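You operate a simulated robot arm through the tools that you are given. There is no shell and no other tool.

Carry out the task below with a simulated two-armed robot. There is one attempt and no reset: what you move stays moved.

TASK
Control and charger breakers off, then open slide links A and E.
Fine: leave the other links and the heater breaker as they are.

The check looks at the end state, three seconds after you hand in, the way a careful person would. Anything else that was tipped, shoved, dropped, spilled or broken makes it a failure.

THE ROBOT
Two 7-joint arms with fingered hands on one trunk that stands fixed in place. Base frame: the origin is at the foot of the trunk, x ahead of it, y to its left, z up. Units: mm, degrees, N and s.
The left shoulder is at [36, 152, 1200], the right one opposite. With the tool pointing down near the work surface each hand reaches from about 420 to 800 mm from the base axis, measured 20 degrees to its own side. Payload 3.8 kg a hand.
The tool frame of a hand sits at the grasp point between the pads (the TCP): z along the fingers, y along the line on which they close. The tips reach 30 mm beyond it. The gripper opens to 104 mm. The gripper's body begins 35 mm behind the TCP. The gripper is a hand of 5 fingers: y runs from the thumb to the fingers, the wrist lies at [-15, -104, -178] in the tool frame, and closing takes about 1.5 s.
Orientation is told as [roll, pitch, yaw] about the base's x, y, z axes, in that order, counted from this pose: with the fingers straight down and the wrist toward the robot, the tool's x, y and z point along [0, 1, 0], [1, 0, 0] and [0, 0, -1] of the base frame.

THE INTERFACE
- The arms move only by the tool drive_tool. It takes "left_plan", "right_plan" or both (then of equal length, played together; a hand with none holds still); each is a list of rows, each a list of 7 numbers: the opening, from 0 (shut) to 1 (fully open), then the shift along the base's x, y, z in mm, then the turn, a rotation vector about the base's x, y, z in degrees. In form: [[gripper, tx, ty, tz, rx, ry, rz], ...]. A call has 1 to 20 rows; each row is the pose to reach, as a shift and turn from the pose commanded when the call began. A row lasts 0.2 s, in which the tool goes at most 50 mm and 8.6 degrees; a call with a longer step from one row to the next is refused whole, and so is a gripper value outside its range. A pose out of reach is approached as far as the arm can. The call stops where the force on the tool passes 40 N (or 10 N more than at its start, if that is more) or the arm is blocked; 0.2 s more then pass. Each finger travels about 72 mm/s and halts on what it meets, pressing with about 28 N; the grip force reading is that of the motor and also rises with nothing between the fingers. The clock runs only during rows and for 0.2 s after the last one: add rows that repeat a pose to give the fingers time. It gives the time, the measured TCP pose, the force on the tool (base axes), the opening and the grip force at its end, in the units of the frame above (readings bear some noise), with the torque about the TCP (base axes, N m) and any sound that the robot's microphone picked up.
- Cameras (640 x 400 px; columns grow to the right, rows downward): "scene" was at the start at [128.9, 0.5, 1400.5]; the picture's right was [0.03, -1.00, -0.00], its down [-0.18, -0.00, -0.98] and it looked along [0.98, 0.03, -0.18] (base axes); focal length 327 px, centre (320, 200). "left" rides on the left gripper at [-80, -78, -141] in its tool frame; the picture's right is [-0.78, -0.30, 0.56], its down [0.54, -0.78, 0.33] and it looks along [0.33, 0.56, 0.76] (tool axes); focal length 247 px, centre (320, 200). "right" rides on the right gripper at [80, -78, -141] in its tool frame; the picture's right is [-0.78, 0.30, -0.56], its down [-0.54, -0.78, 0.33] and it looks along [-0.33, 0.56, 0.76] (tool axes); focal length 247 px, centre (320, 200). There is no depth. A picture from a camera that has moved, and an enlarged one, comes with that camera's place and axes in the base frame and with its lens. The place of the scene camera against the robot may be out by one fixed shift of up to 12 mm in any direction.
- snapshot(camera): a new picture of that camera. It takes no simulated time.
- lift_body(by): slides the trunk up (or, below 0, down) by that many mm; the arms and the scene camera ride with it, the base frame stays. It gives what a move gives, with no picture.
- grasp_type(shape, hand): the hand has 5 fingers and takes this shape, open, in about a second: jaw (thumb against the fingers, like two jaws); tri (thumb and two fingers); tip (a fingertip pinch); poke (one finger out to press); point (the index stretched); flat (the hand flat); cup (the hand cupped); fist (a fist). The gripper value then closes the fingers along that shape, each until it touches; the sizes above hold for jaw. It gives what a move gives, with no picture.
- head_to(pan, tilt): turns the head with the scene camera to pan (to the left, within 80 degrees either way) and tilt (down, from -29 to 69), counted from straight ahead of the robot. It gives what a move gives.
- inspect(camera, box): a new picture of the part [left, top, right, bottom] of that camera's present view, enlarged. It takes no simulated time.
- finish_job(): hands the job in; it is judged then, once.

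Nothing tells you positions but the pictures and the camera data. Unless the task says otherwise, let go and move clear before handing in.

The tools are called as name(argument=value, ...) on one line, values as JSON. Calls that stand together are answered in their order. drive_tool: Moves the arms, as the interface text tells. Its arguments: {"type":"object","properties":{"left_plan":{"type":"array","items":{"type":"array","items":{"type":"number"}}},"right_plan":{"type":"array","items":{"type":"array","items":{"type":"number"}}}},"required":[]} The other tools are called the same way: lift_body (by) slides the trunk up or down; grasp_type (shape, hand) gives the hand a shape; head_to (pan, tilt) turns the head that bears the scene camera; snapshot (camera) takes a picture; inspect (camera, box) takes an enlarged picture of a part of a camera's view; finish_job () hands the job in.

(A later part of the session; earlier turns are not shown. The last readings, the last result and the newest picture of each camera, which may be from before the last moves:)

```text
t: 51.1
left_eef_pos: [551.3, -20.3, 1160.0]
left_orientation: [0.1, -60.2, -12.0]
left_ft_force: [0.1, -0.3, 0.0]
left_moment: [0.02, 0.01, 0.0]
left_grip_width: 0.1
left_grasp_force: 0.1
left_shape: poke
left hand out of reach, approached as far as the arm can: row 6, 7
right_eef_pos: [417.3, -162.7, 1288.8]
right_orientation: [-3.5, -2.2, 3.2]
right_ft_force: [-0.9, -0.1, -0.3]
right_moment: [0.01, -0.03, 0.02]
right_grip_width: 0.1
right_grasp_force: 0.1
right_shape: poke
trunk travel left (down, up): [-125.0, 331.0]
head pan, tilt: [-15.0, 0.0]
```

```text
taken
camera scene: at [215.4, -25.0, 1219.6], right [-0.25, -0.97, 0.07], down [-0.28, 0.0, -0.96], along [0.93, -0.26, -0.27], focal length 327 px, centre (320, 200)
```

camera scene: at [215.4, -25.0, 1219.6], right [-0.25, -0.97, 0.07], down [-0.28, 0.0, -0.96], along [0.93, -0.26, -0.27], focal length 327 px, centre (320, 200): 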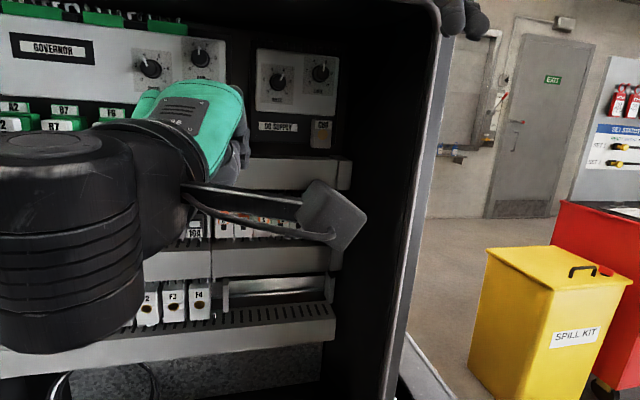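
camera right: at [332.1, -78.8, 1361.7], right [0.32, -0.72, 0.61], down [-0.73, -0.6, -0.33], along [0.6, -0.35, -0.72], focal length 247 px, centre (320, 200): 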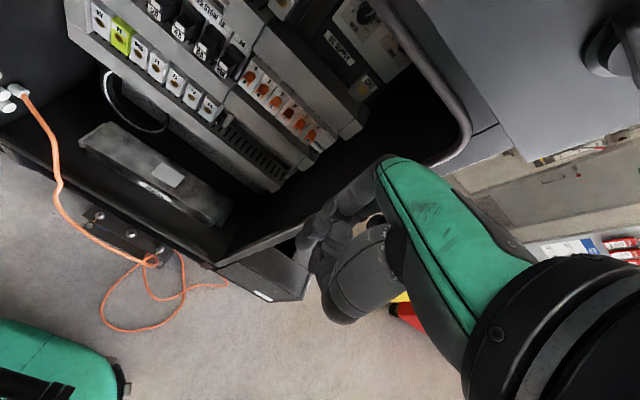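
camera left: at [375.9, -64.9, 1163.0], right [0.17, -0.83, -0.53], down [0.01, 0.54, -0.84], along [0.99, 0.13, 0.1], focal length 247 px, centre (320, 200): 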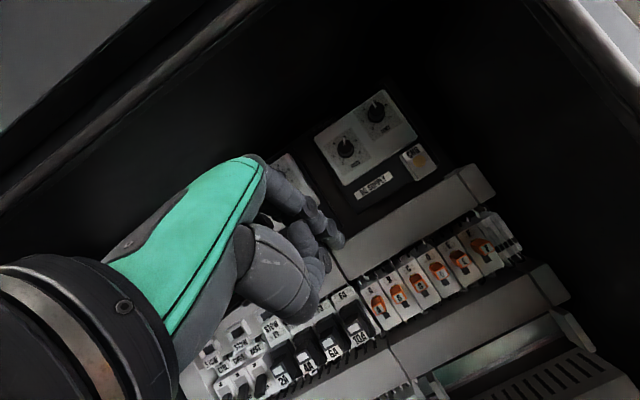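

A reach limit again near here; I'll apply the mirrored roll about the pointing axis (as worked for the right hand) and then continue.

drive_tool(left_plan=[[1, 0, 0, 0, 6.3, -1.3, -3.7], [1, 0, 0, 0, 12.7, -2.7, -7.5], [1, 0, 0, 0, 19, -4, -11.2], [1, 0, 0, 0, 25.4, -5.4, -15]])

drive_tool(left_plan=[[1, 10, -10, -8, 0, 0, 0], [1, 20, -20, -16, 0, 0, 0], [1, 30, -30, -24, 0, 0, 0]])

snapshot(camera="left")

snapshot(camera="scene")

```text
t: 52.1
left_eef_pos: [554.8, -20.4, 1160.4]
left_orientation: [40.9, -48.6, -61.1]
left_ft_force: [1.0, -0.2, 0.3]
left_moment: [0.02, 0.0, 0.04]
left_grip_width: 0.2
left_grasp_force: 0.1
left_shape: poke
right_eef_pos: [420.1, -163.1, 1288.1]
right_orientation: [-3.4, -2.1, 3.2]
right_ft_force: [-0.1, -0.9, 0.5]
right_moment: [0.0, -0.03, 0.0]
right_grip_width: 0.0
right_grasp_force: 0.0
right_shape: poke
trunk travel left (down, up): [-125.0, 331.0]
head pan, tilt: [-15.0, 0.0]
```

```text
t: 52.9
left_eef_pos: [585.6, -51.5, 1135.6]
left_orientation: [40.8, -48.7, -60.8]
left_ft_force: [0.6, -0.4, 0.0]
left_moment: [-0.03, 0.01, 0.0]
left_grip_width: 0.0
left_grasp_force: 0.0
left_shape: poke
right_eef_pos: [420.5, -163.0, 1287.0]
right_orientation: [-3.3, -2.1, 3.2]
right_ft_force: [1.3, -0.3, 0.1]
right_moment: [0.01, 0.01, 0.0]
right_grip_width: 0.0
right_grasp_force: 0.0
right_shape: poke
trunk travel left (down, up): [-125.0, 331.0]
head pan, tilt: [-15.0, 0.0]
```

```text
taken
camera left: at [405.8, -44.4, 1113.6], right [0.05, -0.55, -0.84], down [0.26, 0.82, -0.52], along [0.96, -0.19, 0.18], focal length 247 px, centre (320, 200)
```

left: 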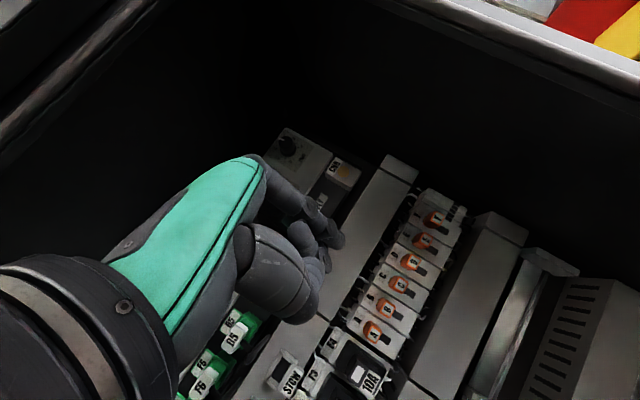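

```text
taken
camera scene: at [218.1, -25.5, 1218.8], right [-0.25, -0.97, 0.07], down [-0.28, 0.0, -0.96], along [0.93, -0.26, -0.27], focal length 327 px, centre (320, 200)
```

scene: 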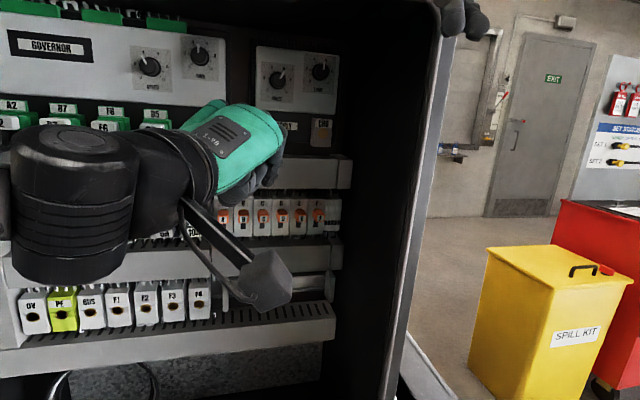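

Rolling works and there's room to advance. Let me zoom in on the links and the fingertip in the left camera.

inspect(camera="left", box=[280, 160, 500, 370])

inspect(camera="scene", box=[190, 140, 360, 250])

```text
1.90 times, centred on (390, 265) of left
camera zoom: at [405.8, -44.4, 1113.6], right [0.05, -0.55, -0.84], down [0.26, 0.82, -0.52], along [0.96, -0.19, 0.18], focal length 470 px, centre (187, 76)
```

zoom: 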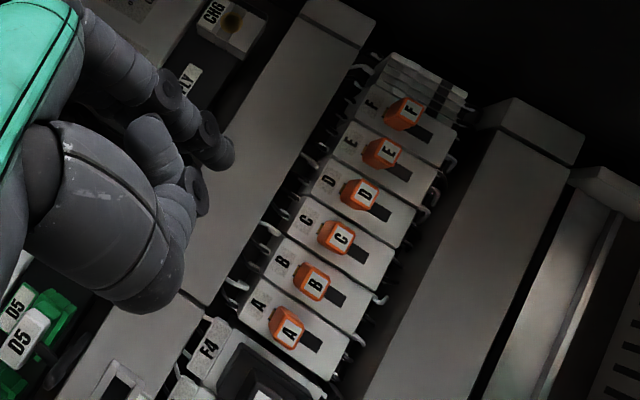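

```text
3.64 times, centred on (275, 195) of scene
camera zoom: at [218.1, -25.5, 1218.8], right [-0.25, -0.97, 0.07], down [-0.28, 0.0, -0.96], along [0.93, -0.26, -0.27], focal length 1189 px, centre (484, 218)
```

zoom: 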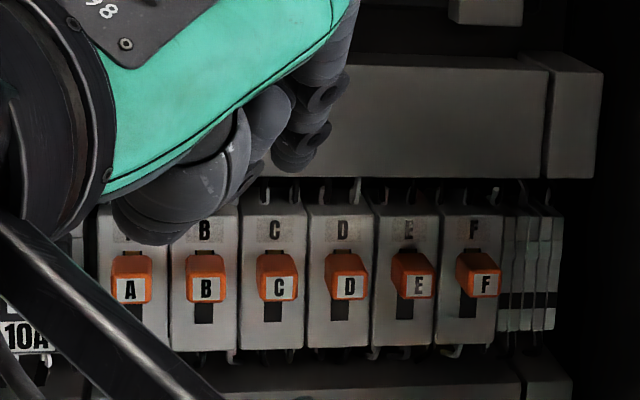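

Left-camera rays put link A at y≈-8, link E at y≈-127, handle centre z≈1038 (top ≈1044), tips x≈692. I'll move the left fingertip to a stand-off above and in front of link E.

drive_tool(left_plan=[[1, 13, -16, -13, 0, 0, 0], [1, 27, -32, -26, 0, 0, 0], [1, 40, -49, -39, 0, 0, 0], [1, 54, -65, -53, 0, 0, 0]])

inspect(camera="left", box=[280, 160, 460, 300])

inspect(camera="scene", box=[190, 120, 360, 250])

```text
t: 53.9
left_eef_pos: [610.4, -65.8, 1086.0]
left_orientation: [40.7, -48.6, -60.9]
left_ft_force: [-0.4, -0.3, -0.9]
left_moment: [0.02, 0.0, 0.0]
left_grip_width: 0.0
left_grasp_force: 0.1
left_shape: poke
left hand out of reach, approached as far as the arm can: row 2, 3, 4
right_eef_pos: [422.3, -163.0, 1287.2]
right_orientation: [-3.4, -2.0, 3.1]
right_ft_force: [0.0, 0.0, -0.2]
right_moment: [-0.01, 0.04, -0.02]
right_grip_width: 0.0
right_grasp_force: 0.0
right_shape: poke
trunk travel left (down, up): [-125.0, 331.0]
head pan, tilt: [-15.0, 0.0]
```

```text
2.86 times, centred on (370, 230) of left
camera zoom: at [431.6, -57.3, 1064.3], right [0.05, -0.55, -0.84], down [0.26, 0.81, -0.52], along [0.96, -0.19, 0.18], focal length 706 px, centre (177, 114)
```

zoom: 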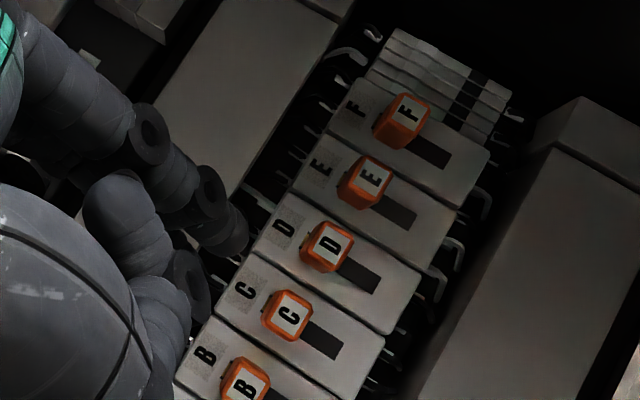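

```text
3.08 times, centred on (275, 185) of scene
camera zoom: at [219.3, -25.1, 1218.5], right [-0.25, -0.97, 0.07], down [-0.28, 0.0, -0.96], along [0.93, -0.26, -0.27], focal length 1006 px, centre (458, 246)
```

zoom: 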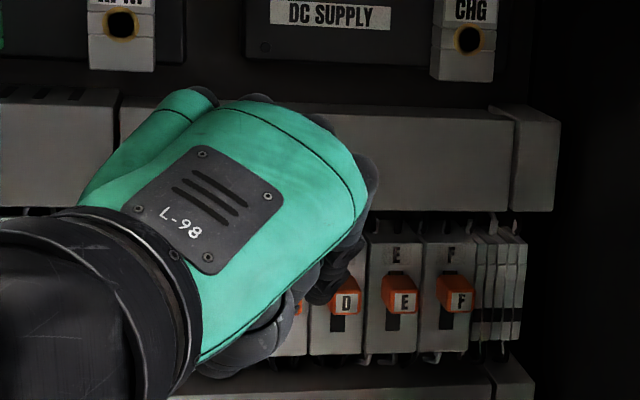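

The arm stopped short at (610,-66,1086). I'll back off slightly and try moving sideways first, then forward, as the arm's reach seems to depend on the path.

drive_tool(left_plan=[[1, -20, -5, 15, 0, 0, 0], [1, -30, -25, 25, 0, 0, 0], [1, -30, -45, 25, 0, 0, 0], [1, -30, -65, 25, 0, 0, 0], [1, -30, -80, 25, 0, 0, 0]])

snapshot(camera="scene")

```text
t: 55.1
left_eef_pos: [590.1, -69.2, 1102.0]
left_orientation: [40.8, -48.5, -61.0]
left_ft_force: [0.7, 0.4, 0.0]
left_moment: [0.0, 0.0, 0.03]
left_grip_width: 0.0
left_grasp_force: 0.1
left_shape: poke
left hand out of reach, approached as far as the arm can: row 2, 3, 4, 5
right_eef_pos: [420.1, -162.8, 1288.0]
right_orientation: [-3.4, -2.2, 3.2]
right_ft_force: [-0.9, 0.8, 0.2]
right_moment: [0.0, 0.01, -0.01]
right_grip_width: 0.0
right_grasp_force: 0.0
right_shape: poke
trunk travel left (down, up): [-125.0, 331.0]
head pan, tilt: [-15.0, 0.0]
```

```text
taken
camera scene: at [217.5, -25.3, 1219.0], right [-0.25, -0.97, 0.07], down [-0.28, 0.0, -0.96], along [0.93, -0.26, -0.27], focal length 327 px, centre (320, 200)
```

scene: 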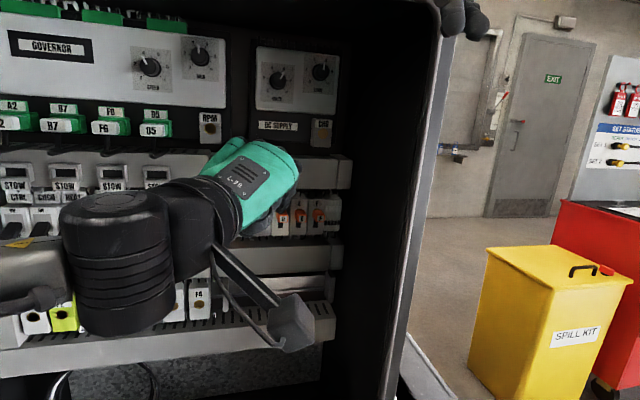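

The limit seems to be in the wrist's sideways position. I'll try pointing the hand more to the right (extra yaw), which should let the wrist stay further left.

drive_tool(left_plan=[[1, 0, 0, 0, 0, 0, -7], [1, 0, -5, 0, 0, 0, -14], [1, 0, -15, 0, 0, 0, -20], [1, 0, -30, 0, 0, 0, -24], [1, 0, -45, 0, 0, 0, -24], [1, 0, -60, 0, 0, 0, -24]])

snapshot(camera="scene")

snapshot(camera="left")

```text
t: 56.5
left_eef_pos: [588.0, -114.4, 1104.3]
left_orientation: [40.9, -48.6, -85.0]
left_ft_force: [0.9, 0.2, 0.3]
left_moment: [-0.02, 0.0, 0.01]
left_grip_width: 0.0
left_grasp_force: 0.1
left_shape: poke
left hand out of reach, approached as far as the arm can: row 6
right_eef_pos: [420.3, -162.5, 1287.5]
right_orientation: [-3.6, -2.1, 3.3]
right_ft_force: [-1.2, 0.2, -0.2]
right_moment: [-0.03, 0.01, -0.02]
right_grip_width: 0.0
right_grasp_force: 0.1
right_shape: poke
trunk travel left (down, up): [-125.0, 331.0]
head pan, tilt: [-15.0, 0.0]
```

```text
taken
camera scene: at [217.3, -24.8, 1219.0], right [-0.25, -0.97, 0.07], down [-0.28, 0.0, -0.96], along [0.93, -0.26, -0.27], focal length 327 px, centre (320, 200)
```

scene: 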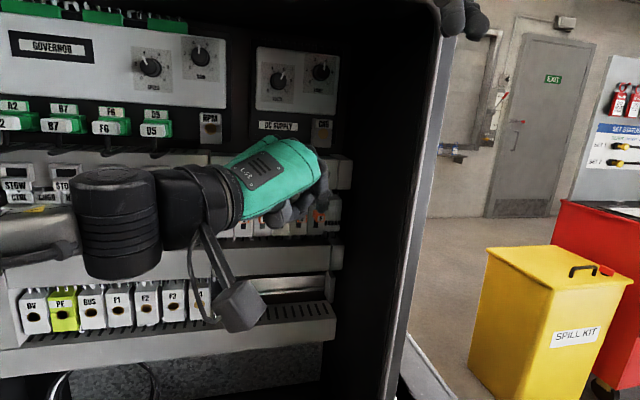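

```text
taken
camera left: at [426.9, -34.4, 1082.1], right [-0.18, -0.52, -0.84], down [0.57, 0.64, -0.52], along [0.8, -0.57, 0.18], focal length 247 px, centre (320, 200)
```

left: 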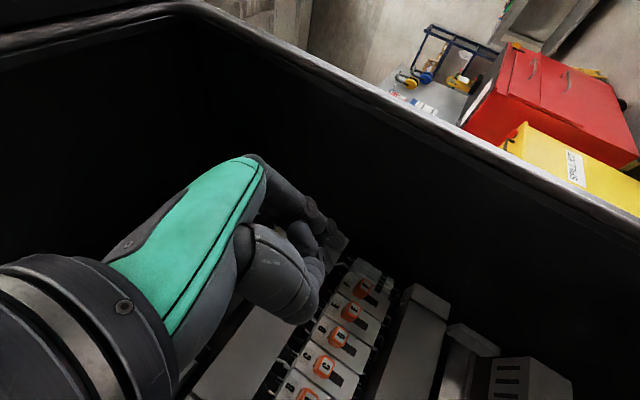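

With more yaw the hand went further right (y=-114). The right arm was fine in the mirrored far-across region, so I'll go a bit further across while outside the links, and then unwind the yaw there.

drive_tool(left_plan=[[1, -12, -8, 12, 0, 0, 0], [1, -24, -16, 24, 0, 0, 0], [1, -28, -24, 28, 0, 0, 0], [1, -28, -32, 28, 0, 0, 0]])

drive_tool(left_plan=[[1, 0, 0, 0, 0, 0, 6], [1, 0, 0, 0, 0, 0, 12], [1, 0, 0, 0, 0, 0, 18], [1, 0, 0, 0, 0, 0, 24]])

snapshot(camera="scene")

snapshot(camera="left")

```text
t: 57.5
left_eef_pos: [565.0, -119.1, 1139.0]
left_orientation: [40.8, -48.6, -85.0]
left_ft_force: [-1.1, 0.1, 0.9]
left_moment: [-0.02, 0.01, -0.03]
left_grip_width: 0.2
left_grasp_force: 0.2
left_shape: poke
left hand out of reach, approached as far as the arm can: row 1, 2, 3, 4
right_eef_pos: [420.1, -162.9, 1288.3]
right_orientation: [-3.4, -2.2, 3.3]
right_ft_force: [0.6, 0.5, -0.4]
right_moment: [0.02, -0.01, -0.01]
right_grip_width: 0.0
right_grasp_force: 0.1
right_shape: poke
trunk travel left (down, up): [-125.0, 331.0]
head pan, tilt: [-15.0, 0.0]
```

```text
t: 58.5
left_eef_pos: [535.6, -59.9, 1180.0]
left_orientation: [41.0, -48.7, -61.1]
left_ft_force: [-1.7, 0.0, 0.7]
left_moment: [-0.01, -0.03, -0.01]
left_grip_width: 0.0
left_grasp_force: 0.0
left_shape: poke
left hand out of reach, approached as far as the arm can: row 1, 2, 3, 4
right_eef_pos: [417.0, -163.2, 1289.7]
right_orientation: [-3.4, -2.3, 3.2]
right_ft_force: [-0.5, 0.1, 0.2]
right_moment: [-0.03, -0.01, -0.06]
right_grip_width: 0.0
right_grasp_force: 0.2
right_shape: poke
trunk travel left (down, up): [-125.0, 331.0]
head pan, tilt: [-15.0, 0.0]
```

```text
taken
camera scene: at [214.6, -25.3, 1219.9], right [-0.25, -0.97, 0.07], down [-0.28, 0.0, -0.96], along [0.93, -0.26, -0.27], focal length 327 px, centre (320, 200)
```

scene: 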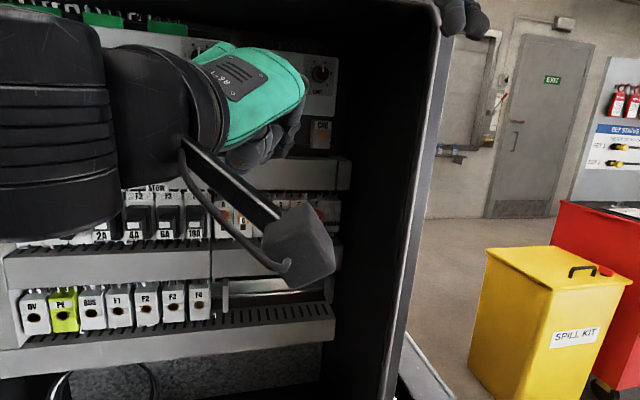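

```text
taken
camera left: at [356.5, -52.4, 1157.7], right [0.05, -0.55, -0.84], down [0.26, 0.82, -0.52], along [0.96, -0.19, 0.18], focal length 247 px, centre (320, 200)
```

left: 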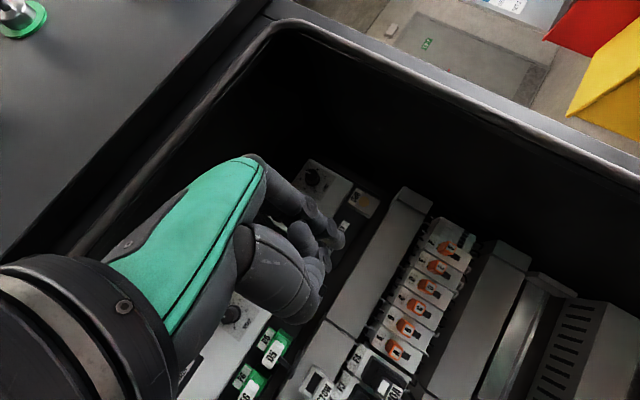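

The left wrist won't come further across with the trunk this low and close. I'll pull the left hand to a free spot in front of the opening (low, central-left), then raise the trunk to give the arms more distance.

drive_tool(left_plan=[[1, 2, 30, -20, 0, 0, 0], [1, 4, 60, -40, 0, 0, 0], [1, 6, 90, -60, 0, 0, 0], [1, 8, 115, -80, 0, 0, 0], [1, 8, 130, -95, 0, 0, 0]])

snapshot(camera="scene")

snapshot(camera="left")

```text
t: 59.7
left_eef_pos: [544.7, 68.5, 1084.5]
left_orientation: [40.8, -48.6, -61.0]
left_ft_force: [-0.3, 1.0, 0.5]
left_moment: [-0.02, -0.03, 0.02]
left_grip_width: 0.0
left_grasp_force: 0.0
left_shape: poke
right_eef_pos: [419.7, -163.4, 1287.8]
right_orientation: [-3.3, -2.2, 3.2]
right_ft_force: [-0.8, -0.2, 0.9]
right_moment: [-0.03, 0.02, 0.04]
right_grip_width: 0.0
right_grasp_force: 0.0
right_shape: poke
trunk travel left (down, up): [-125.0, 331.0]
head pan, tilt: [-15.0, 0.0]
```

```text
taken
camera scene: at [217.0, -25.6, 1219.1], right [-0.25, -0.97, 0.07], down [-0.28, 0.0, -0.96], along [0.93, -0.26, -0.27], focal length 327 px, centre (320, 200)
```

scene: 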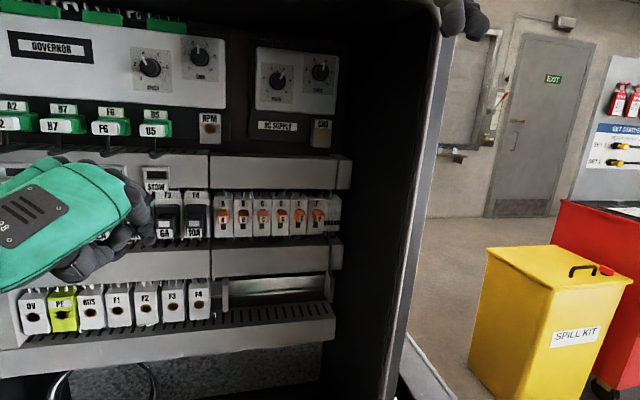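

```text
taken
camera left: at [366.0, 76.5, 1062.6], right [0.05, -0.55, -0.84], down [0.26, 0.81, -0.52], along [0.96, -0.19, 0.18], focal length 247 px, centre (320, 200)
```

left: 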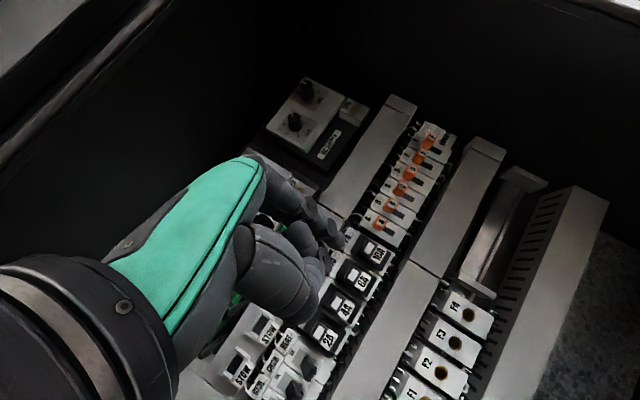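

Good clear spot. I'll lower the right hand 100 mm (so it won't end up too high) and raise the trunk by 150 mm.

drive_tool(right_plan=[[1, 0, 0, -25, 0, 0, 0], [1, 0, 0, -50, 0, 0, 0], [1, 0, 0, -75, 0, 0, 0], [1, 0, 0, -100, 0, 0, 0]])

lift_body(by=150)

head_to(pan=-10, tilt=20)

snapshot(camera="scene")

snapshot(camera="left")

```text
t: 60.7
left_eef_pos: [546.8, 68.3, 1084.6]
left_orientation: [40.8, -48.7, -60.9]
left_ft_force: [-0.1, -0.7, 0.2]
left_moment: [0.03, 0.0, 0.0]
left_grip_width: 0.3
left_grasp_force: 0.0
left_shape: poke
right_eef_pos: [420.0, -162.4, 1186.0]
right_orientation: [-3.4, -2.0, 3.1]
right_ft_force: [-0.2, 0.1, -0.2]
right_moment: [-0.01, -0.02, -0.01]
right_grip_width: 0.1
right_grasp_force: 0.1
right_shape: poke
trunk travel left (down, up): [-125.0, 331.0]
head pan, tilt: [-15.0, 0.0]
```

```text
t: 62.5
left_eef_pos: [545.8, 68.8, 1231.4]
left_orientation: [40.7, -48.5, -60.9]
left_ft_force: [0.7, -0.5, 0.0]
left_moment: [0.0, -0.02, -0.04]
left_grip_width: 0.0
left_grasp_force: 0.0
left_shape: poke
right_eef_pos: [421.8, -162.6, 1337.3]
right_orientation: [-3.3, -2.1, 3.2]
right_ft_force: [-0.3, -1.4, -0.4]
right_moment: [0.0, 0.0, -0.01]
right_grip_width: 0.2
right_grasp_force: 0.0
right_shape: poke
trunk travel left (down, up): [-275.0, 181.0]
head pan, tilt: [-15.0, 0.0]
```

```text
t: 63.3
left_eef_pos: [545.4, 70.5, 1233.2]
left_orientation: [40.9, -48.6, -61.0]
left_ft_force: [0.7, 0.1, 0.1]
left_moment: [-0.03, 0.02, 0.0]
left_grip_width: 0.0
left_grasp_force: 0.1
left_shape: poke
right_eef_pos: [419.4, -162.3, 1338.4]
right_orientation: [-3.3, -2.1, 3.2]
right_ft_force: [0.5, 1.2, 0.5]
right_moment: [0.02, -0.02, -0.03]
right_grip_width: 0.0
right_grasp_force: 0.1
right_shape: poke
trunk travel left (down, up): [-275.0, 181.0]
head pan, tilt: [-10.0, 20.0]
```

```text
taken
camera scene: at [126.7, -18.1, 1377.1], right [-0.17, -0.98, 0.02], down [-0.42, 0.06, -0.91], along [0.89, -0.16, -0.42], focal length 327 px, centre (320, 200)
```

scene: 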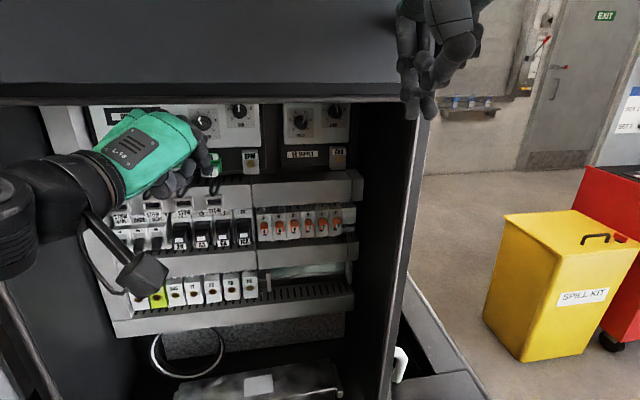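

```text
taken
camera left: at [365.9, 77.0, 1211.5], right [0.05, -0.55, -0.84], down [0.26, 0.81, -0.52], along [0.96, -0.19, 0.18], focal length 247 px, centre (320, 200)
```

left: 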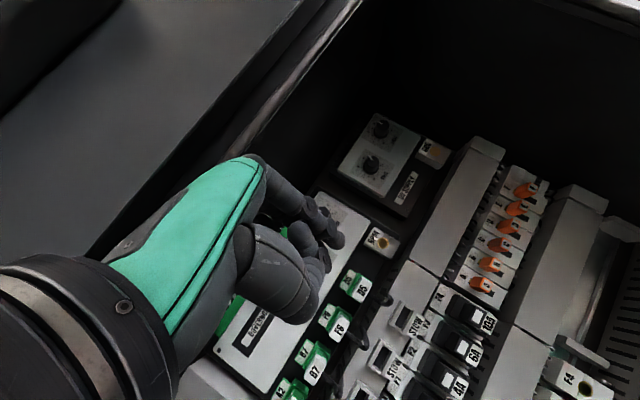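

Trunk is up; the view is clear. Now I'll try bringing the left hand down and across toward link E, still outside of the contents.

drive_tool(left_plan=[[1, 3, -25, -20, 0, 0, 0], [1, 6, -55, -40, 0, 0, 0], [1, 9, -85, -60, 0, 0, 0], [1, 12, -115, -75, 0, 0, 0], [1, 15, -145, -90, 0, 0, 0], [1, 18, -175, -100, 0, 0, 0], [1, 20, -185, -105, 0, 0, 0]])

snapshot(camera="scene")

snapshot(camera="left")

```text
t: 64.9
left_eef_pos: [545.8, -48.0, 1151.0]
left_orientation: [40.8, -48.6, -61.0]
left_ft_force: [1.2, 0.1, 0.8]
left_moment: [-0.02, 0.01, -0.01]
left_grip_width: 0.1
left_grasp_force: 0.0
left_shape: poke
left hand out of reach, approached as far as the arm can: row 5, 6, 7
right_eef_pos: [420.2, -163.1, 1338.0]
right_orientation: [-3.4, -2.0, 3.2]
right_ft_force: [0.1, -0.1, -0.2]
right_moment: [0.01, 0.02, -0.01]
right_grip_width: 0.0
right_grasp_force: 0.0
right_shape: poke
trunk travel left (down, up): [-275.0, 181.0]
head pan, tilt: [-10.0, 20.0]
```

```text
taken
camera scene: at [127.0, -18.4, 1377.0], right [-0.17, -0.98, 0.02], down [-0.42, 0.06, -0.91], along [0.89, -0.16, -0.42], focal length 327 px, centre (320, 200)
```

scene: 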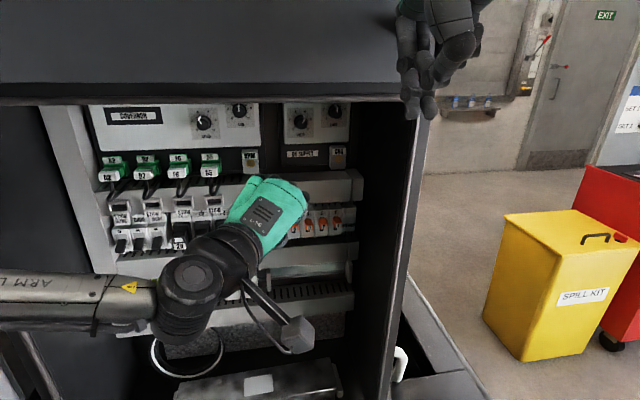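

```text
taken
camera left: at [366.0, -40.6, 1129.5], right [0.05, -0.55, -0.84], down [0.26, 0.81, -0.52], along [0.96, -0.19, 0.18], focal length 247 px, centre (320, 200)
```

left: 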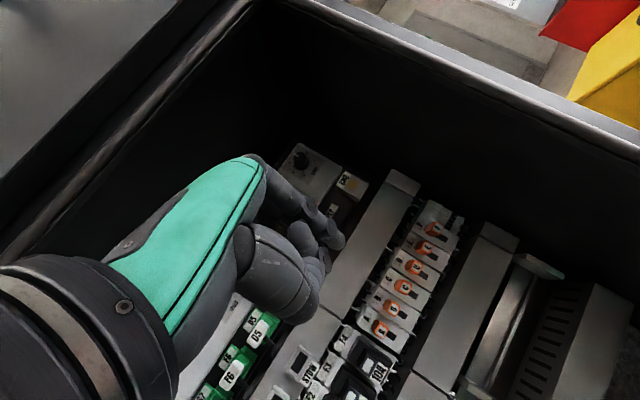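

The forearm comes in almost sideways, so the wrist bend is the limit. Extending forward should straighten it; I'll go forward first (still 30 mm short of the handles), then sideways.

drive_tool(left_plan=[[1, 18, 5, -10, 0, 0, 0], [1, 36, 5, -20, 0, 0, 0], [1, 54, 5, -30, 0, 0, 0], [1, 72, 5, -40, 0, 0, 0], [1, 90, 5, -50, 0, 0, 0]])

drive_tool(left_plan=[[1, 0, -15, -2, 0, 0, 0], [1, 0, -30, -5, 0, 0, 0], [1, 0, -45, -8, 0, 0, 0], [1, 0, -60, -10, 0, 0, 0]])

snapshot(camera="scene")

snapshot(camera="left")

```text
t: 66.1
left_eef_pos: [613.4, -5.9, 1118.8]
left_orientation: [40.6, -48.6, -60.9]
left_ft_force: [0.5, 0.2, 0.6]
left_moment: [0.02, 0.02, 0.0]
left_grip_width: 0.0
left_grasp_force: 0.1
left_shape: poke
left hand out of reach, approached as far as the arm can: row 1, 2, 3, 4, 5
right_eef_pos: [420.6, -162.9, 1338.8]
right_orientation: [-3.3, -2.0, 3.3]
right_ft_force: [0.3, -0.4, 0.1]
right_moment: [0.03, 0.01, -0.01]
right_grip_width: 0.1
right_grasp_force: 0.0
right_shape: poke
trunk travel left (down, up): [-275.0, 181.0]
head pan, tilt: [-10.0, 20.0]
```

```text
t: 67.1
left_eef_pos: [589.6, -23.0, 1128.1]
left_orientation: [40.8, -48.7, -61.1]
left_ft_force: [-1.1, -0.2, -0.1]
left_moment: [0.02, -0.01, 0.0]
left_grip_width: 0.2
left_grasp_force: 0.2
left_shape: poke
left hand out of reach, approached as far as the arm can: row 1, 2, 3, 4
right_eef_pos: [420.0, -163.4, 1338.5]
right_orientation: [-3.4, -2.1, 3.2]
right_ft_force: [0.7, 0.6, -1.1]
right_moment: [-0.03, 0.0, 0.03]
right_grip_width: 0.0
right_grasp_force: 0.1
right_shape: poke
trunk travel left (down, up): [-275.0, 181.0]
head pan, tilt: [-10.0, 20.0]
```

```text
taken
camera scene: at [126.4, -18.3, 1377.1], right [-0.17, -0.98, 0.02], down [-0.42, 0.06, -0.91], along [0.89, -0.16, -0.42], focal length 327 px, centre (320, 200)
```

scene: 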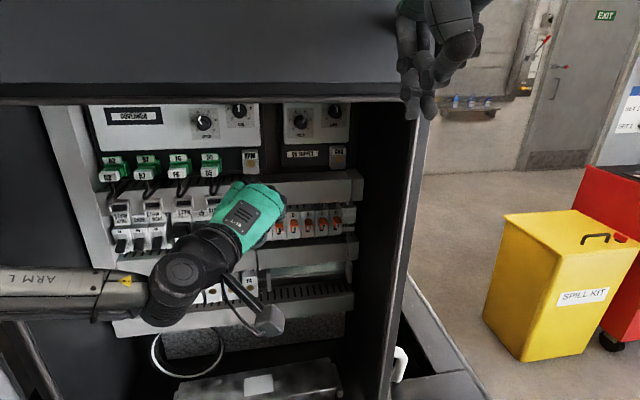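

```text
taken
camera left: at [410.2, -15.3, 1106.5], right [0.05, -0.55, -0.84], down [0.26, 0.82, -0.52], along [0.96, -0.19, 0.18], focal length 247 px, centre (320, 200)
```

left: 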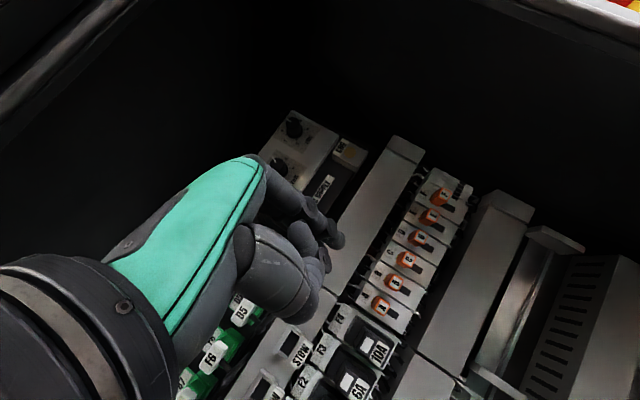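

The arm's limits make this orientation awkward for the links. A better idea: with the fingers pointing mostly down (pitch about -30°), the arms work in their comfortable range and the fingertip can push a handle down from above in front of the duct. I'll retract and park the left hand first.

drive_tool(left_plan=[[1, -10, 20, 15, 0, 0, 0], [1, -20, 45, 35, 0, 0, 0], [1, -35, 75, 55, 0, 0, 0], [1, -45, 105, 72, 0, 0, 0], [1, -45, 130, 72, 0, 0, 0]])

drive_tool(left_plan=[[1, 0, 0, 0, -6.3, 1.3, 3.7], [1, 0, 0, 0, -12.7, 2.7, 7.5], [1, 0, 0, 0, -19, 4, 11.2], [1, 0, 0, 0, -25.4, 5.4, 15]])

drive_tool(left_plan=[[1, -12, 10, 0, 0, 8, 0], [1, -25, 20, 2, 0, 16, 0], [1, -40, 30, 5, 0, 24, 0], [1, -55, 40, 8, 0, 32, 0], [1, -75, 50, 12, 0, 40, 0], [1, -95, 60, 16, 0, 48, 0], [1, -115, 70, 20, 0, 54, 0], [1, -135, 80, 25, 0, 60, 0]])

snapshot(camera="scene")

```text
t: 68.3
left_eef_pos: [546.6, 105.7, 1200.9]
left_orientation: [40.7, -48.7, -61.1]
left_ft_force: [0.5, 1.4, 0.1]
left_moment: [-0.02, -0.01, 0.0]
left_grip_width: 0.0
left_grasp_force: 0.1
left_shape: poke
right_eef_pos: [420.0, -162.4, 1338.3]
right_orientation: [-3.5, -2.0, 3.2]
right_ft_force: [-0.3, -0.1, -0.4]
right_moment: [-0.04, 0.0, -0.03]
right_grip_width: 0.0
right_grasp_force: 0.0
right_shape: poke
trunk travel left (down, up): [-275.0, 181.0]
head pan, tilt: [-10.0, 20.0]
```

```text
t: 69.3
left_eef_pos: [548.4, 106.3, 1199.2]
left_orientation: [-0.3, -59.8, -11.6]
left_ft_force: [-0.3, -0.2, 0.3]
left_moment: [-0.01, 0.01, 0.01]
left_grip_width: 0.0
left_grasp_force: 0.1
left_shape: poke
right_eef_pos: [419.9, -163.0, 1338.6]
right_orientation: [-3.5, -2.1, 3.1]
right_ft_force: [0.0, -0.1, -0.3]
right_moment: [0.0, 0.03, -0.02]
right_grip_width: 0.0
right_grasp_force: 0.1
right_shape: poke
trunk travel left (down, up): [-275.0, 181.0]
head pan, tilt: [-10.0, 20.0]
```

```text
t: 71.1
left_eef_pos: [411.6, 184.4, 1226.2]
left_orientation: [-10.4, -0.4, -6.0]
left_ft_force: [0.4, -0.4, -0.3]
left_moment: [-0.03, -0.03, -0.02]
left_grip_width: 0.0
left_grasp_force: 0.0
left_shape: poke
right_eef_pos: [419.8, -162.1, 1339.1]
right_orientation: [-3.4, -2.2, 3.2]
right_ft_force: [1.1, 0.3, -0.1]
right_moment: [0.01, 0.0, 0.03]
right_grip_width: 0.0
right_grasp_force: 0.0
right_shape: poke
trunk travel left (down, up): [-275.0, 181.0]
head pan, tilt: [-10.0, 20.0]
```

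```text
taken
camera scene: at [126.0, -17.8, 1377.2], right [-0.17, -0.98, 0.02], down [-0.42, 0.06, -0.91], along [0.89, -0.16, -0.42], focal length 327 px, centre (320, 200)
```

scene: 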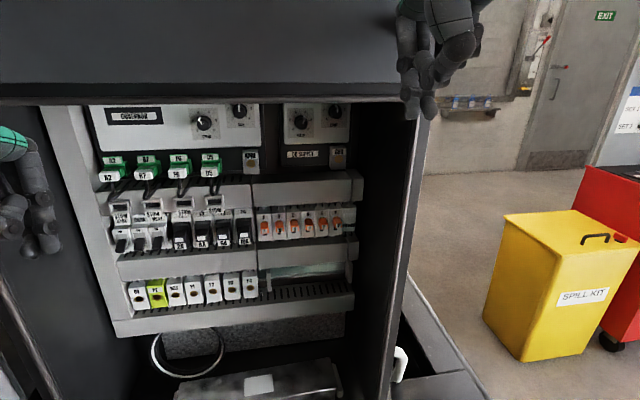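

Left hand is parked clear. Now I'll lower the right hand, pitch it to about -35°, and bring it forward in front of the link row at E.

drive_tool(right_plan=[[1, 0, 5, -37, 0, 0, 0], [1, 0, 10, -75, 0, 0, 0], [1, 5, 15, -112, 0, 0, 0], [1, 10, 20, -140, 0, 0, 0]])

drive_tool(right_plan=[[1, 15, 2, -5, 0, -8, 0], [1, 30, 4, -10, 0, -16, 0], [1, 50, 6, -15, 0, -24, 0], [1, 75, 8, -20, 0, -33, 0], [1, 100, 10, -25, 0, -33, 0], [1, 130, 10, -30, 0, -33, 0]])

snapshot(camera="scene")

snapshot(camera="right")

```text
t: 72.1
left_eef_pos: [413.2, 184.1, 1225.5]
left_orientation: [-10.4, -0.5, -6.0]
left_ft_force: [-0.7, -0.5, -0.2]
left_moment: [-0.02, -0.03, 0.0]
left_grip_width: 0.0
left_grasp_force: 0.0
left_shape: poke
right_eef_pos: [430.6, -142.1, 1199.2]
right_orientation: [-3.4, -2.2, 3.3]
right_ft_force: [-0.3, 0.3, 0.3]
right_moment: [0.0, -0.01, 0.03]
right_grip_width: 0.0
right_grasp_force: 0.1
right_shape: poke
trunk travel left (down, up): [-275.0, 181.0]
head pan, tilt: [-10.0, 20.0]
```

```text
refused: row 4 steps farther than a row can; nothing moved
```

```text
taken
camera scene: at [127.1, -18.2, 1377.0], right [-0.17, -0.98, 0.02], down [-0.42, 0.06, -0.91], along [0.89, -0.16, -0.42], focal length 327 px, centre (320, 200)
```

scene: 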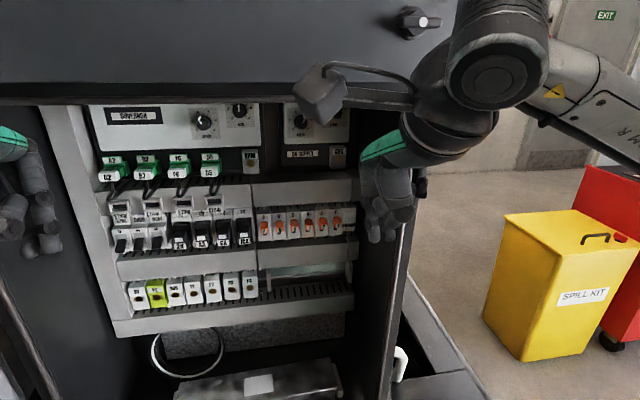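

```text
taken
camera right: at [344.2, -57.8, 1332.1], right [0.31, -0.73, 0.61], down [-0.73, -0.6, -0.33], along [0.6, -0.35, -0.72], focal length 247 px, centre (320, 200)
```

right: 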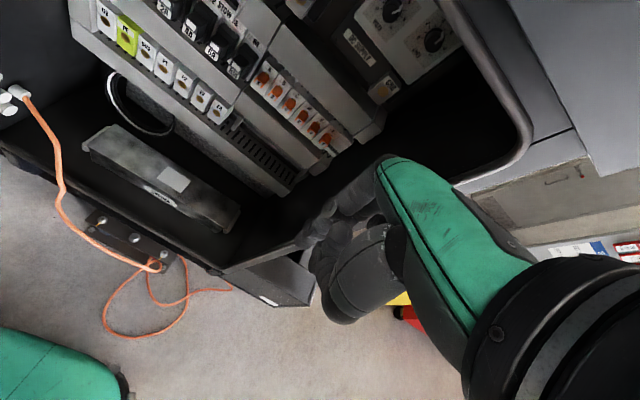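

One row was too large a turn; I'll repeat with smaller steps.

drive_tool(right_plan=[[1, 12, 2, -6, 0, -7, 0], [1, 25, 4, -12, 0, -14, 0], [1, 40, 5, -20, 0, -21, 0], [1, 60, 6, -28, 0, -28, 0], [1, 85, 8, -36, 0, -33, 0], [1, 115, 8, -45, 0, -33, 0]])

snapshot(camera="scene")

snapshot(camera="right")

```text
t: 73.5
left_eef_pos: [415.0, 185.4, 1225.2]
left_orientation: [-10.3, -0.3, -5.9]
left_ft_force: [-0.5, -0.5, 0.3]
left_moment: [0.0, 0.0, 0.0]
left_grip_width: 0.2
left_grasp_force: 0.1
left_shape: poke
right_eef_pos: [547.1, -134.0, 1152.8]
right_orientation: [-5.7, -35.1, 3.9]
right_ft_force: [0.1, -0.8, 0.1]
right_moment: [-0.05, 0.04, -0.01]
right_grip_width: 0.0
right_grasp_force: 0.0
right_shape: poke
trunk travel left (down, up): [-275.0, 181.0]
head pan, tilt: [-10.0, 20.0]
```

```text
taken
camera scene: at [127.7, -17.9, 1376.9], right [-0.17, -0.98, 0.02], down [-0.42, 0.06, -0.91], along [0.89, -0.16, -0.42], focal length 327 px, centre (320, 200)
```

scene: 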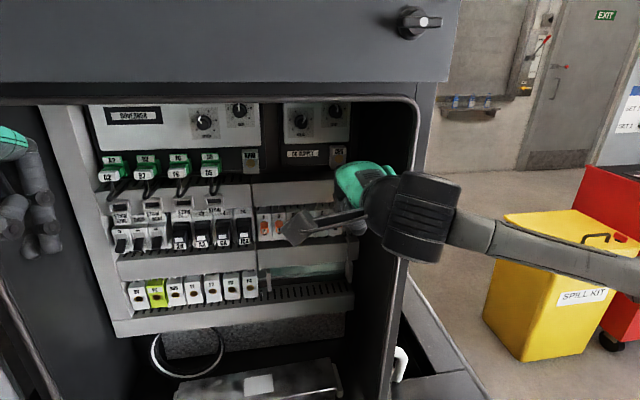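

```text
taken
camera right: at [401.3, -49.5, 1217.0], right [-0.07, -0.72, 0.69], down [-0.44, -0.6, -0.67], along [0.9, -0.35, -0.27], focal length 247 px, centre (320, 200)
```

right: 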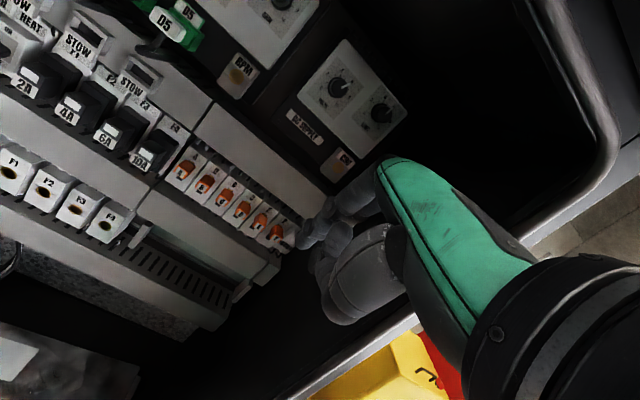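

Reach is fine so far. Continuing forward toward the stand-off point in front of link E in small steps.

drive_tool(right_plan=[[1, 18, 2, -8, 0, 0, 0], [1, 36, 3, -16, 0, 0, 0], [1, 54, 3, -24, 0, 0, 0], [1, 72, 3, -32, 0, 0, 0], [1, 90, 3, -40, 0, 0, 0]])

snapshot(camera="scene")

snapshot(camera="right")

```text
t: 74.7
left_eef_pos: [413.8, 186.2, 1226.4]
left_orientation: [-10.5, -0.5, -5.9]
left_ft_force: [-0.2, 0.2, -0.5]
left_moment: [-0.01, -0.02, -0.01]
left_grip_width: 0.0
left_grasp_force: 0.0
left_shape: poke
right_eef_pos: [637.2, -132.7, 1113.6]
right_orientation: [-5.5, -35.1, 3.9]
right_ft_force: [0.7, -0.4, -0.3]
right_moment: [-0.03, -0.02, -0.02]
right_grip_width: 0.4
right_grasp_force: 0.1
right_shape: poke
trunk travel left (down, up): [-275.0, 181.0]
head pan, tilt: [-10.0, 20.0]
```

```text
taken
camera scene: at [127.3, -18.0, 1377.0], right [-0.17, -0.98, 0.02], down [-0.42, 0.06, -0.91], along [0.89, -0.16, -0.42], focal length 327 px, centre (320, 200)
```

scene: 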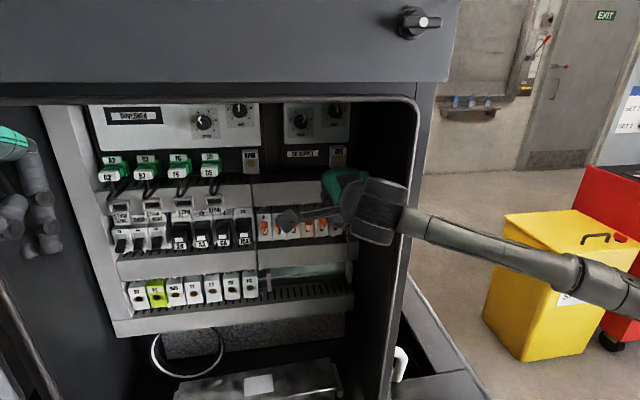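

```text
taken
camera right: at [491.6, -48.4, 1177.4], right [-0.07, -0.72, 0.69], down [-0.44, -0.6, -0.67], along [0.9, -0.35, -0.27], focal length 247 px, centre (320, 200)
```

right: 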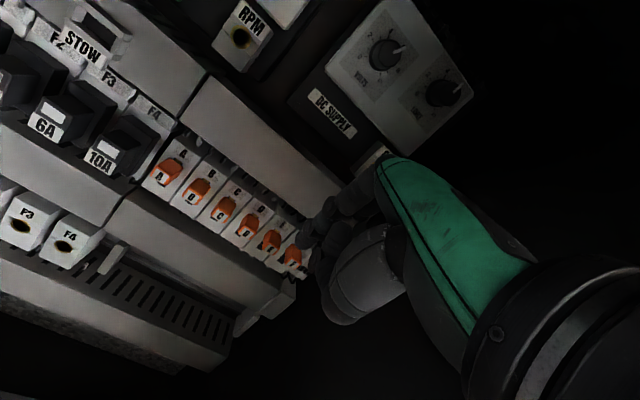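

No reach problem this way. Let me zoom to compare the fingertip with link E.

inspect(camera="right", box=[200, 150, 360, 290])

inspect(camera="scene", box=[240, 150, 440, 290])

```text
2.86 times, centred on (280, 220) of right
camera zoom: at [491.6, -48.4, 1177.4], right [-0.07, -0.72, 0.69], down [-0.44, -0.6, -0.67], along [0.9, -0.35, -0.27], focal length 706 px, centre (434, 143)
```

zoom: 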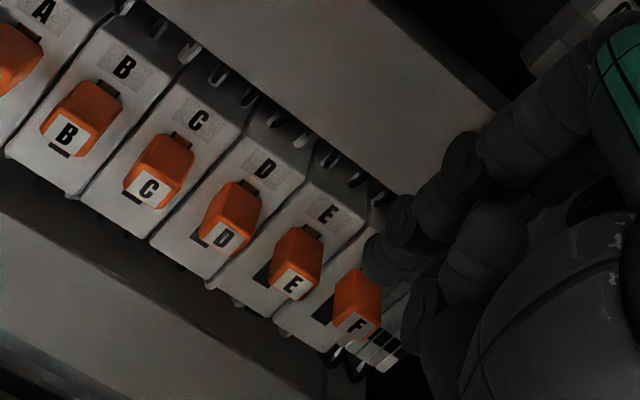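

```text
2.86 times, centred on (340, 220) of scene
camera zoom: at [127.3, -18.0, 1377.0], right [-0.17, -0.98, 0.02], down [-0.42, 0.06, -0.91], along [0.89, -0.16, -0.42], focal length 934 px, centre (263, 143)
```

zoom: 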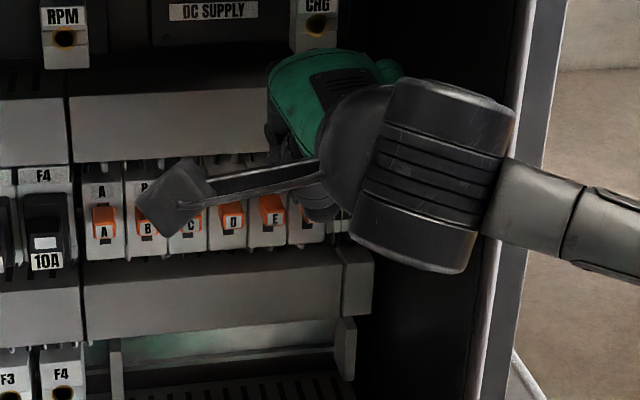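

Fingertip now ≈(657,-128,1088); link E's handle tip ≈(692,-127,1041). I'll move forward ~46 mm above the handle and check.

drive_tool(right_plan=[[1, 12, 0, -2, 0, 0, 0], [1, 24, 1, -5, 0, 0, 0], [1, 36, 1, -8, 0, 0, 0], [1, 45, 1, -10, 0, 0, 0]])

inspect(camera="right", box=[220, 150, 360, 270])

inspect(camera="scene", box=[240, 150, 440, 290])

```text
t: 75.7
left_eef_pos: [413.4, 185.0, 1225.1]
left_orientation: [-10.4, -0.4, -5.8]
left_ft_force: [-0.1, 0.8, 0.3]
left_moment: [-0.06, -0.01, 0.0]
left_grip_width: 0.0
left_grasp_force: 0.0
left_shape: poke
right_eef_pos: [680.7, -130.4, 1104.3]
right_orientation: [-5.6, -35.1, 3.9]
right_ft_force: [0.2, -0.2, -0.1]
right_moment: [-0.02, 0.01, -0.01]
right_grip_width: 0.2
right_grasp_force: 0.1
right_shape: poke
trunk travel left (down, up): [-275.0, 181.0]
head pan, tilt: [-10.0, 20.0]
```

```text
3.33 times, centred on (290, 210) of right
camera zoom: at [535.0, -47.6, 1168.4], right [-0.07, -0.72, 0.69], down [-0.44, -0.6, -0.67], along [0.9, -0.35, -0.27], focal length 823 px, centre (420, 167)
```

zoom: 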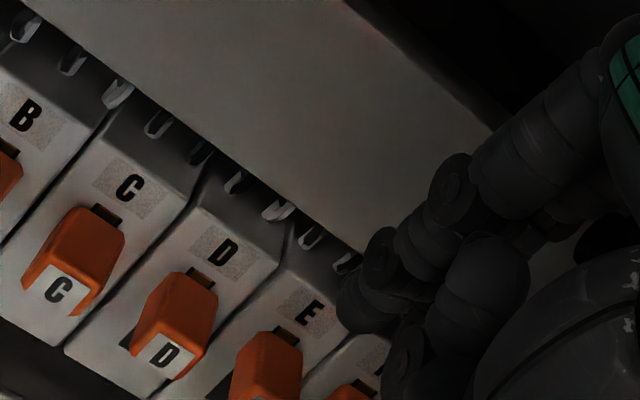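

```text
2.86 times, centred on (340, 220) of scene
camera zoom: at [127.0, -17.9, 1377.0], right [-0.17, -0.98, 0.02], down [-0.42, 0.06, -0.91], along [0.89, -0.16, -0.42], focal length 934 px, centre (263, 143)
```

zoom: 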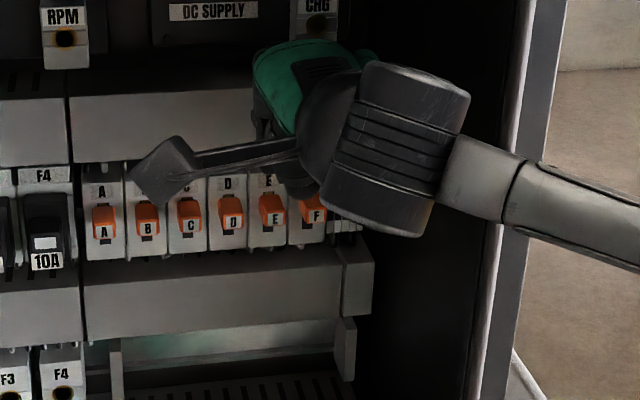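

Aligned over E. Lowering to just above the handle, then I'll check before pushing.

drive_tool(right_plan=[[1, 2, -1, -9, 0, 0, 0], [1, 3, -1, -18, 0, 0, 0], [1, 3, -1, -26, 0, 0, 0]])

inspect(camera="right", box=[220, 150, 360, 270])

inspect(camera="scene", box=[240, 150, 440, 290])

```text
t: 76.5
left_eef_pos: [414.0, 185.8, 1226.2]
left_orientation: [-10.4, -0.4, -5.9]
left_ft_force: [-0.1, 0.4, -0.1]
left_moment: [0.01, -0.05, -0.02]
left_grip_width: 0.0
left_grasp_force: 0.0
left_shape: poke
right_eef_pos: [682.5, -130.9, 1076.0]
right_orientation: [-5.5, -35.1, 4.0]
right_ft_force: [-0.1, -0.6, -0.5]
right_moment: [-0.01, 0.0, 0.01]
right_grip_width: 0.1
right_grasp_force: 0.0
right_shape: poke
trunk travel left (down, up): [-275.0, 181.0]
head pan, tilt: [-10.0, 20.0]
```

```text
3.33 times, centred on (290, 210) of right
camera zoom: at [537.5, -47.6, 1141.6], right [-0.07, -0.73, 0.68], down [-0.44, -0.6, -0.68], along [0.9, -0.35, -0.27], focal length 823 px, centre (420, 167)
```

zoom: 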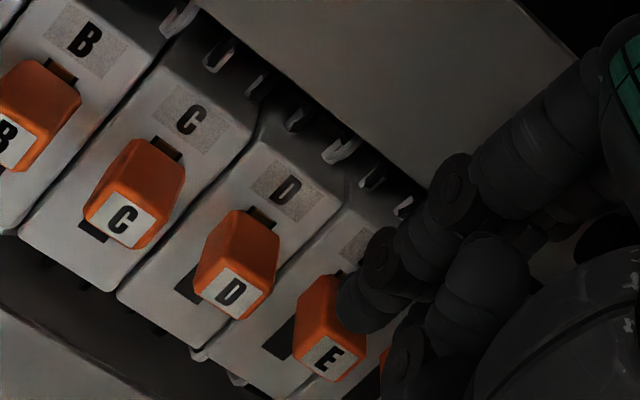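

```text
2.86 times, centred on (340, 220) of scene
camera zoom: at [126.6, -18.0, 1377.1], right [-0.17, -0.98, 0.02], down [-0.42, 0.06, -0.91], along [0.89, -0.16, -0.42], focal length 934 px, centre (263, 143)
```

zoom: 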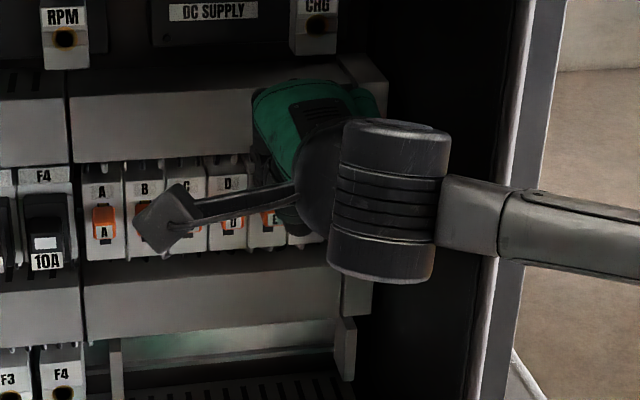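

Fingertip is resting just at the top of handle E. Pushing down in 4–5 mm steps.

drive_tool(right_plan=[[1, 0, 0, -5, 0, 0, 0], [1, 0, 0, -10, 0, 0, 0], [1, 0, 0, -14, 0, 0, 0], [1, 0, 0, -18, 0, 0, 0], [1, 0, 0, -22, 0, 0, 0]])

inspect(camera="right", box=[220, 150, 360, 270])

```text
t: 77.7
left_eef_pos: [413.6, 186.0, 1227.1]
left_orientation: [-10.4, -0.6, -5.8]
left_ft_force: [0.8, -1.2, -0.8]
left_moment: [-0.01, 0.01, 0.0]
left_grip_width: 0.2
left_grasp_force: 0.0
left_shape: poke
right_eef_pos: [682.2, -131.1, 1056.6]
right_orientation: [-5.6, -35.1, 3.9]
right_ft_force: [0.2, -0.5, 0.0]
right_moment: [0.0, 0.03, -0.02]
right_grip_width: 0.2
right_grasp_force: 0.0
right_shape: poke
trunk travel left (down, up): [-275.0, 181.0]
head pan, tilt: [-10.0, 20.0]
```

```text
3.33 times, centred on (290, 210) of right
camera zoom: at [537.3, -48.0, 1119.4], right [-0.07, -0.72, 0.69], down [-0.44, -0.6, -0.67], along [0.9, -0.35, -0.27], focal length 823 px, centre (420, 167)
```

zoom: 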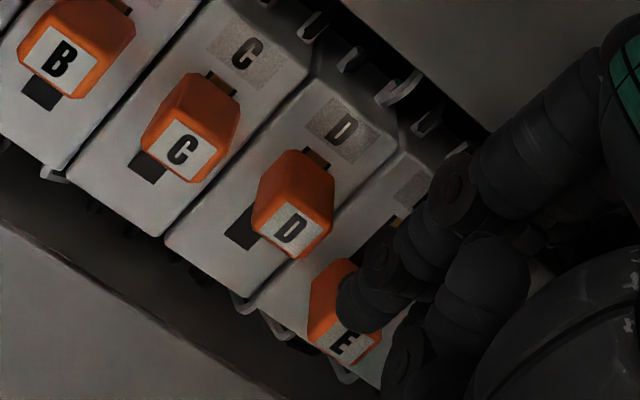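

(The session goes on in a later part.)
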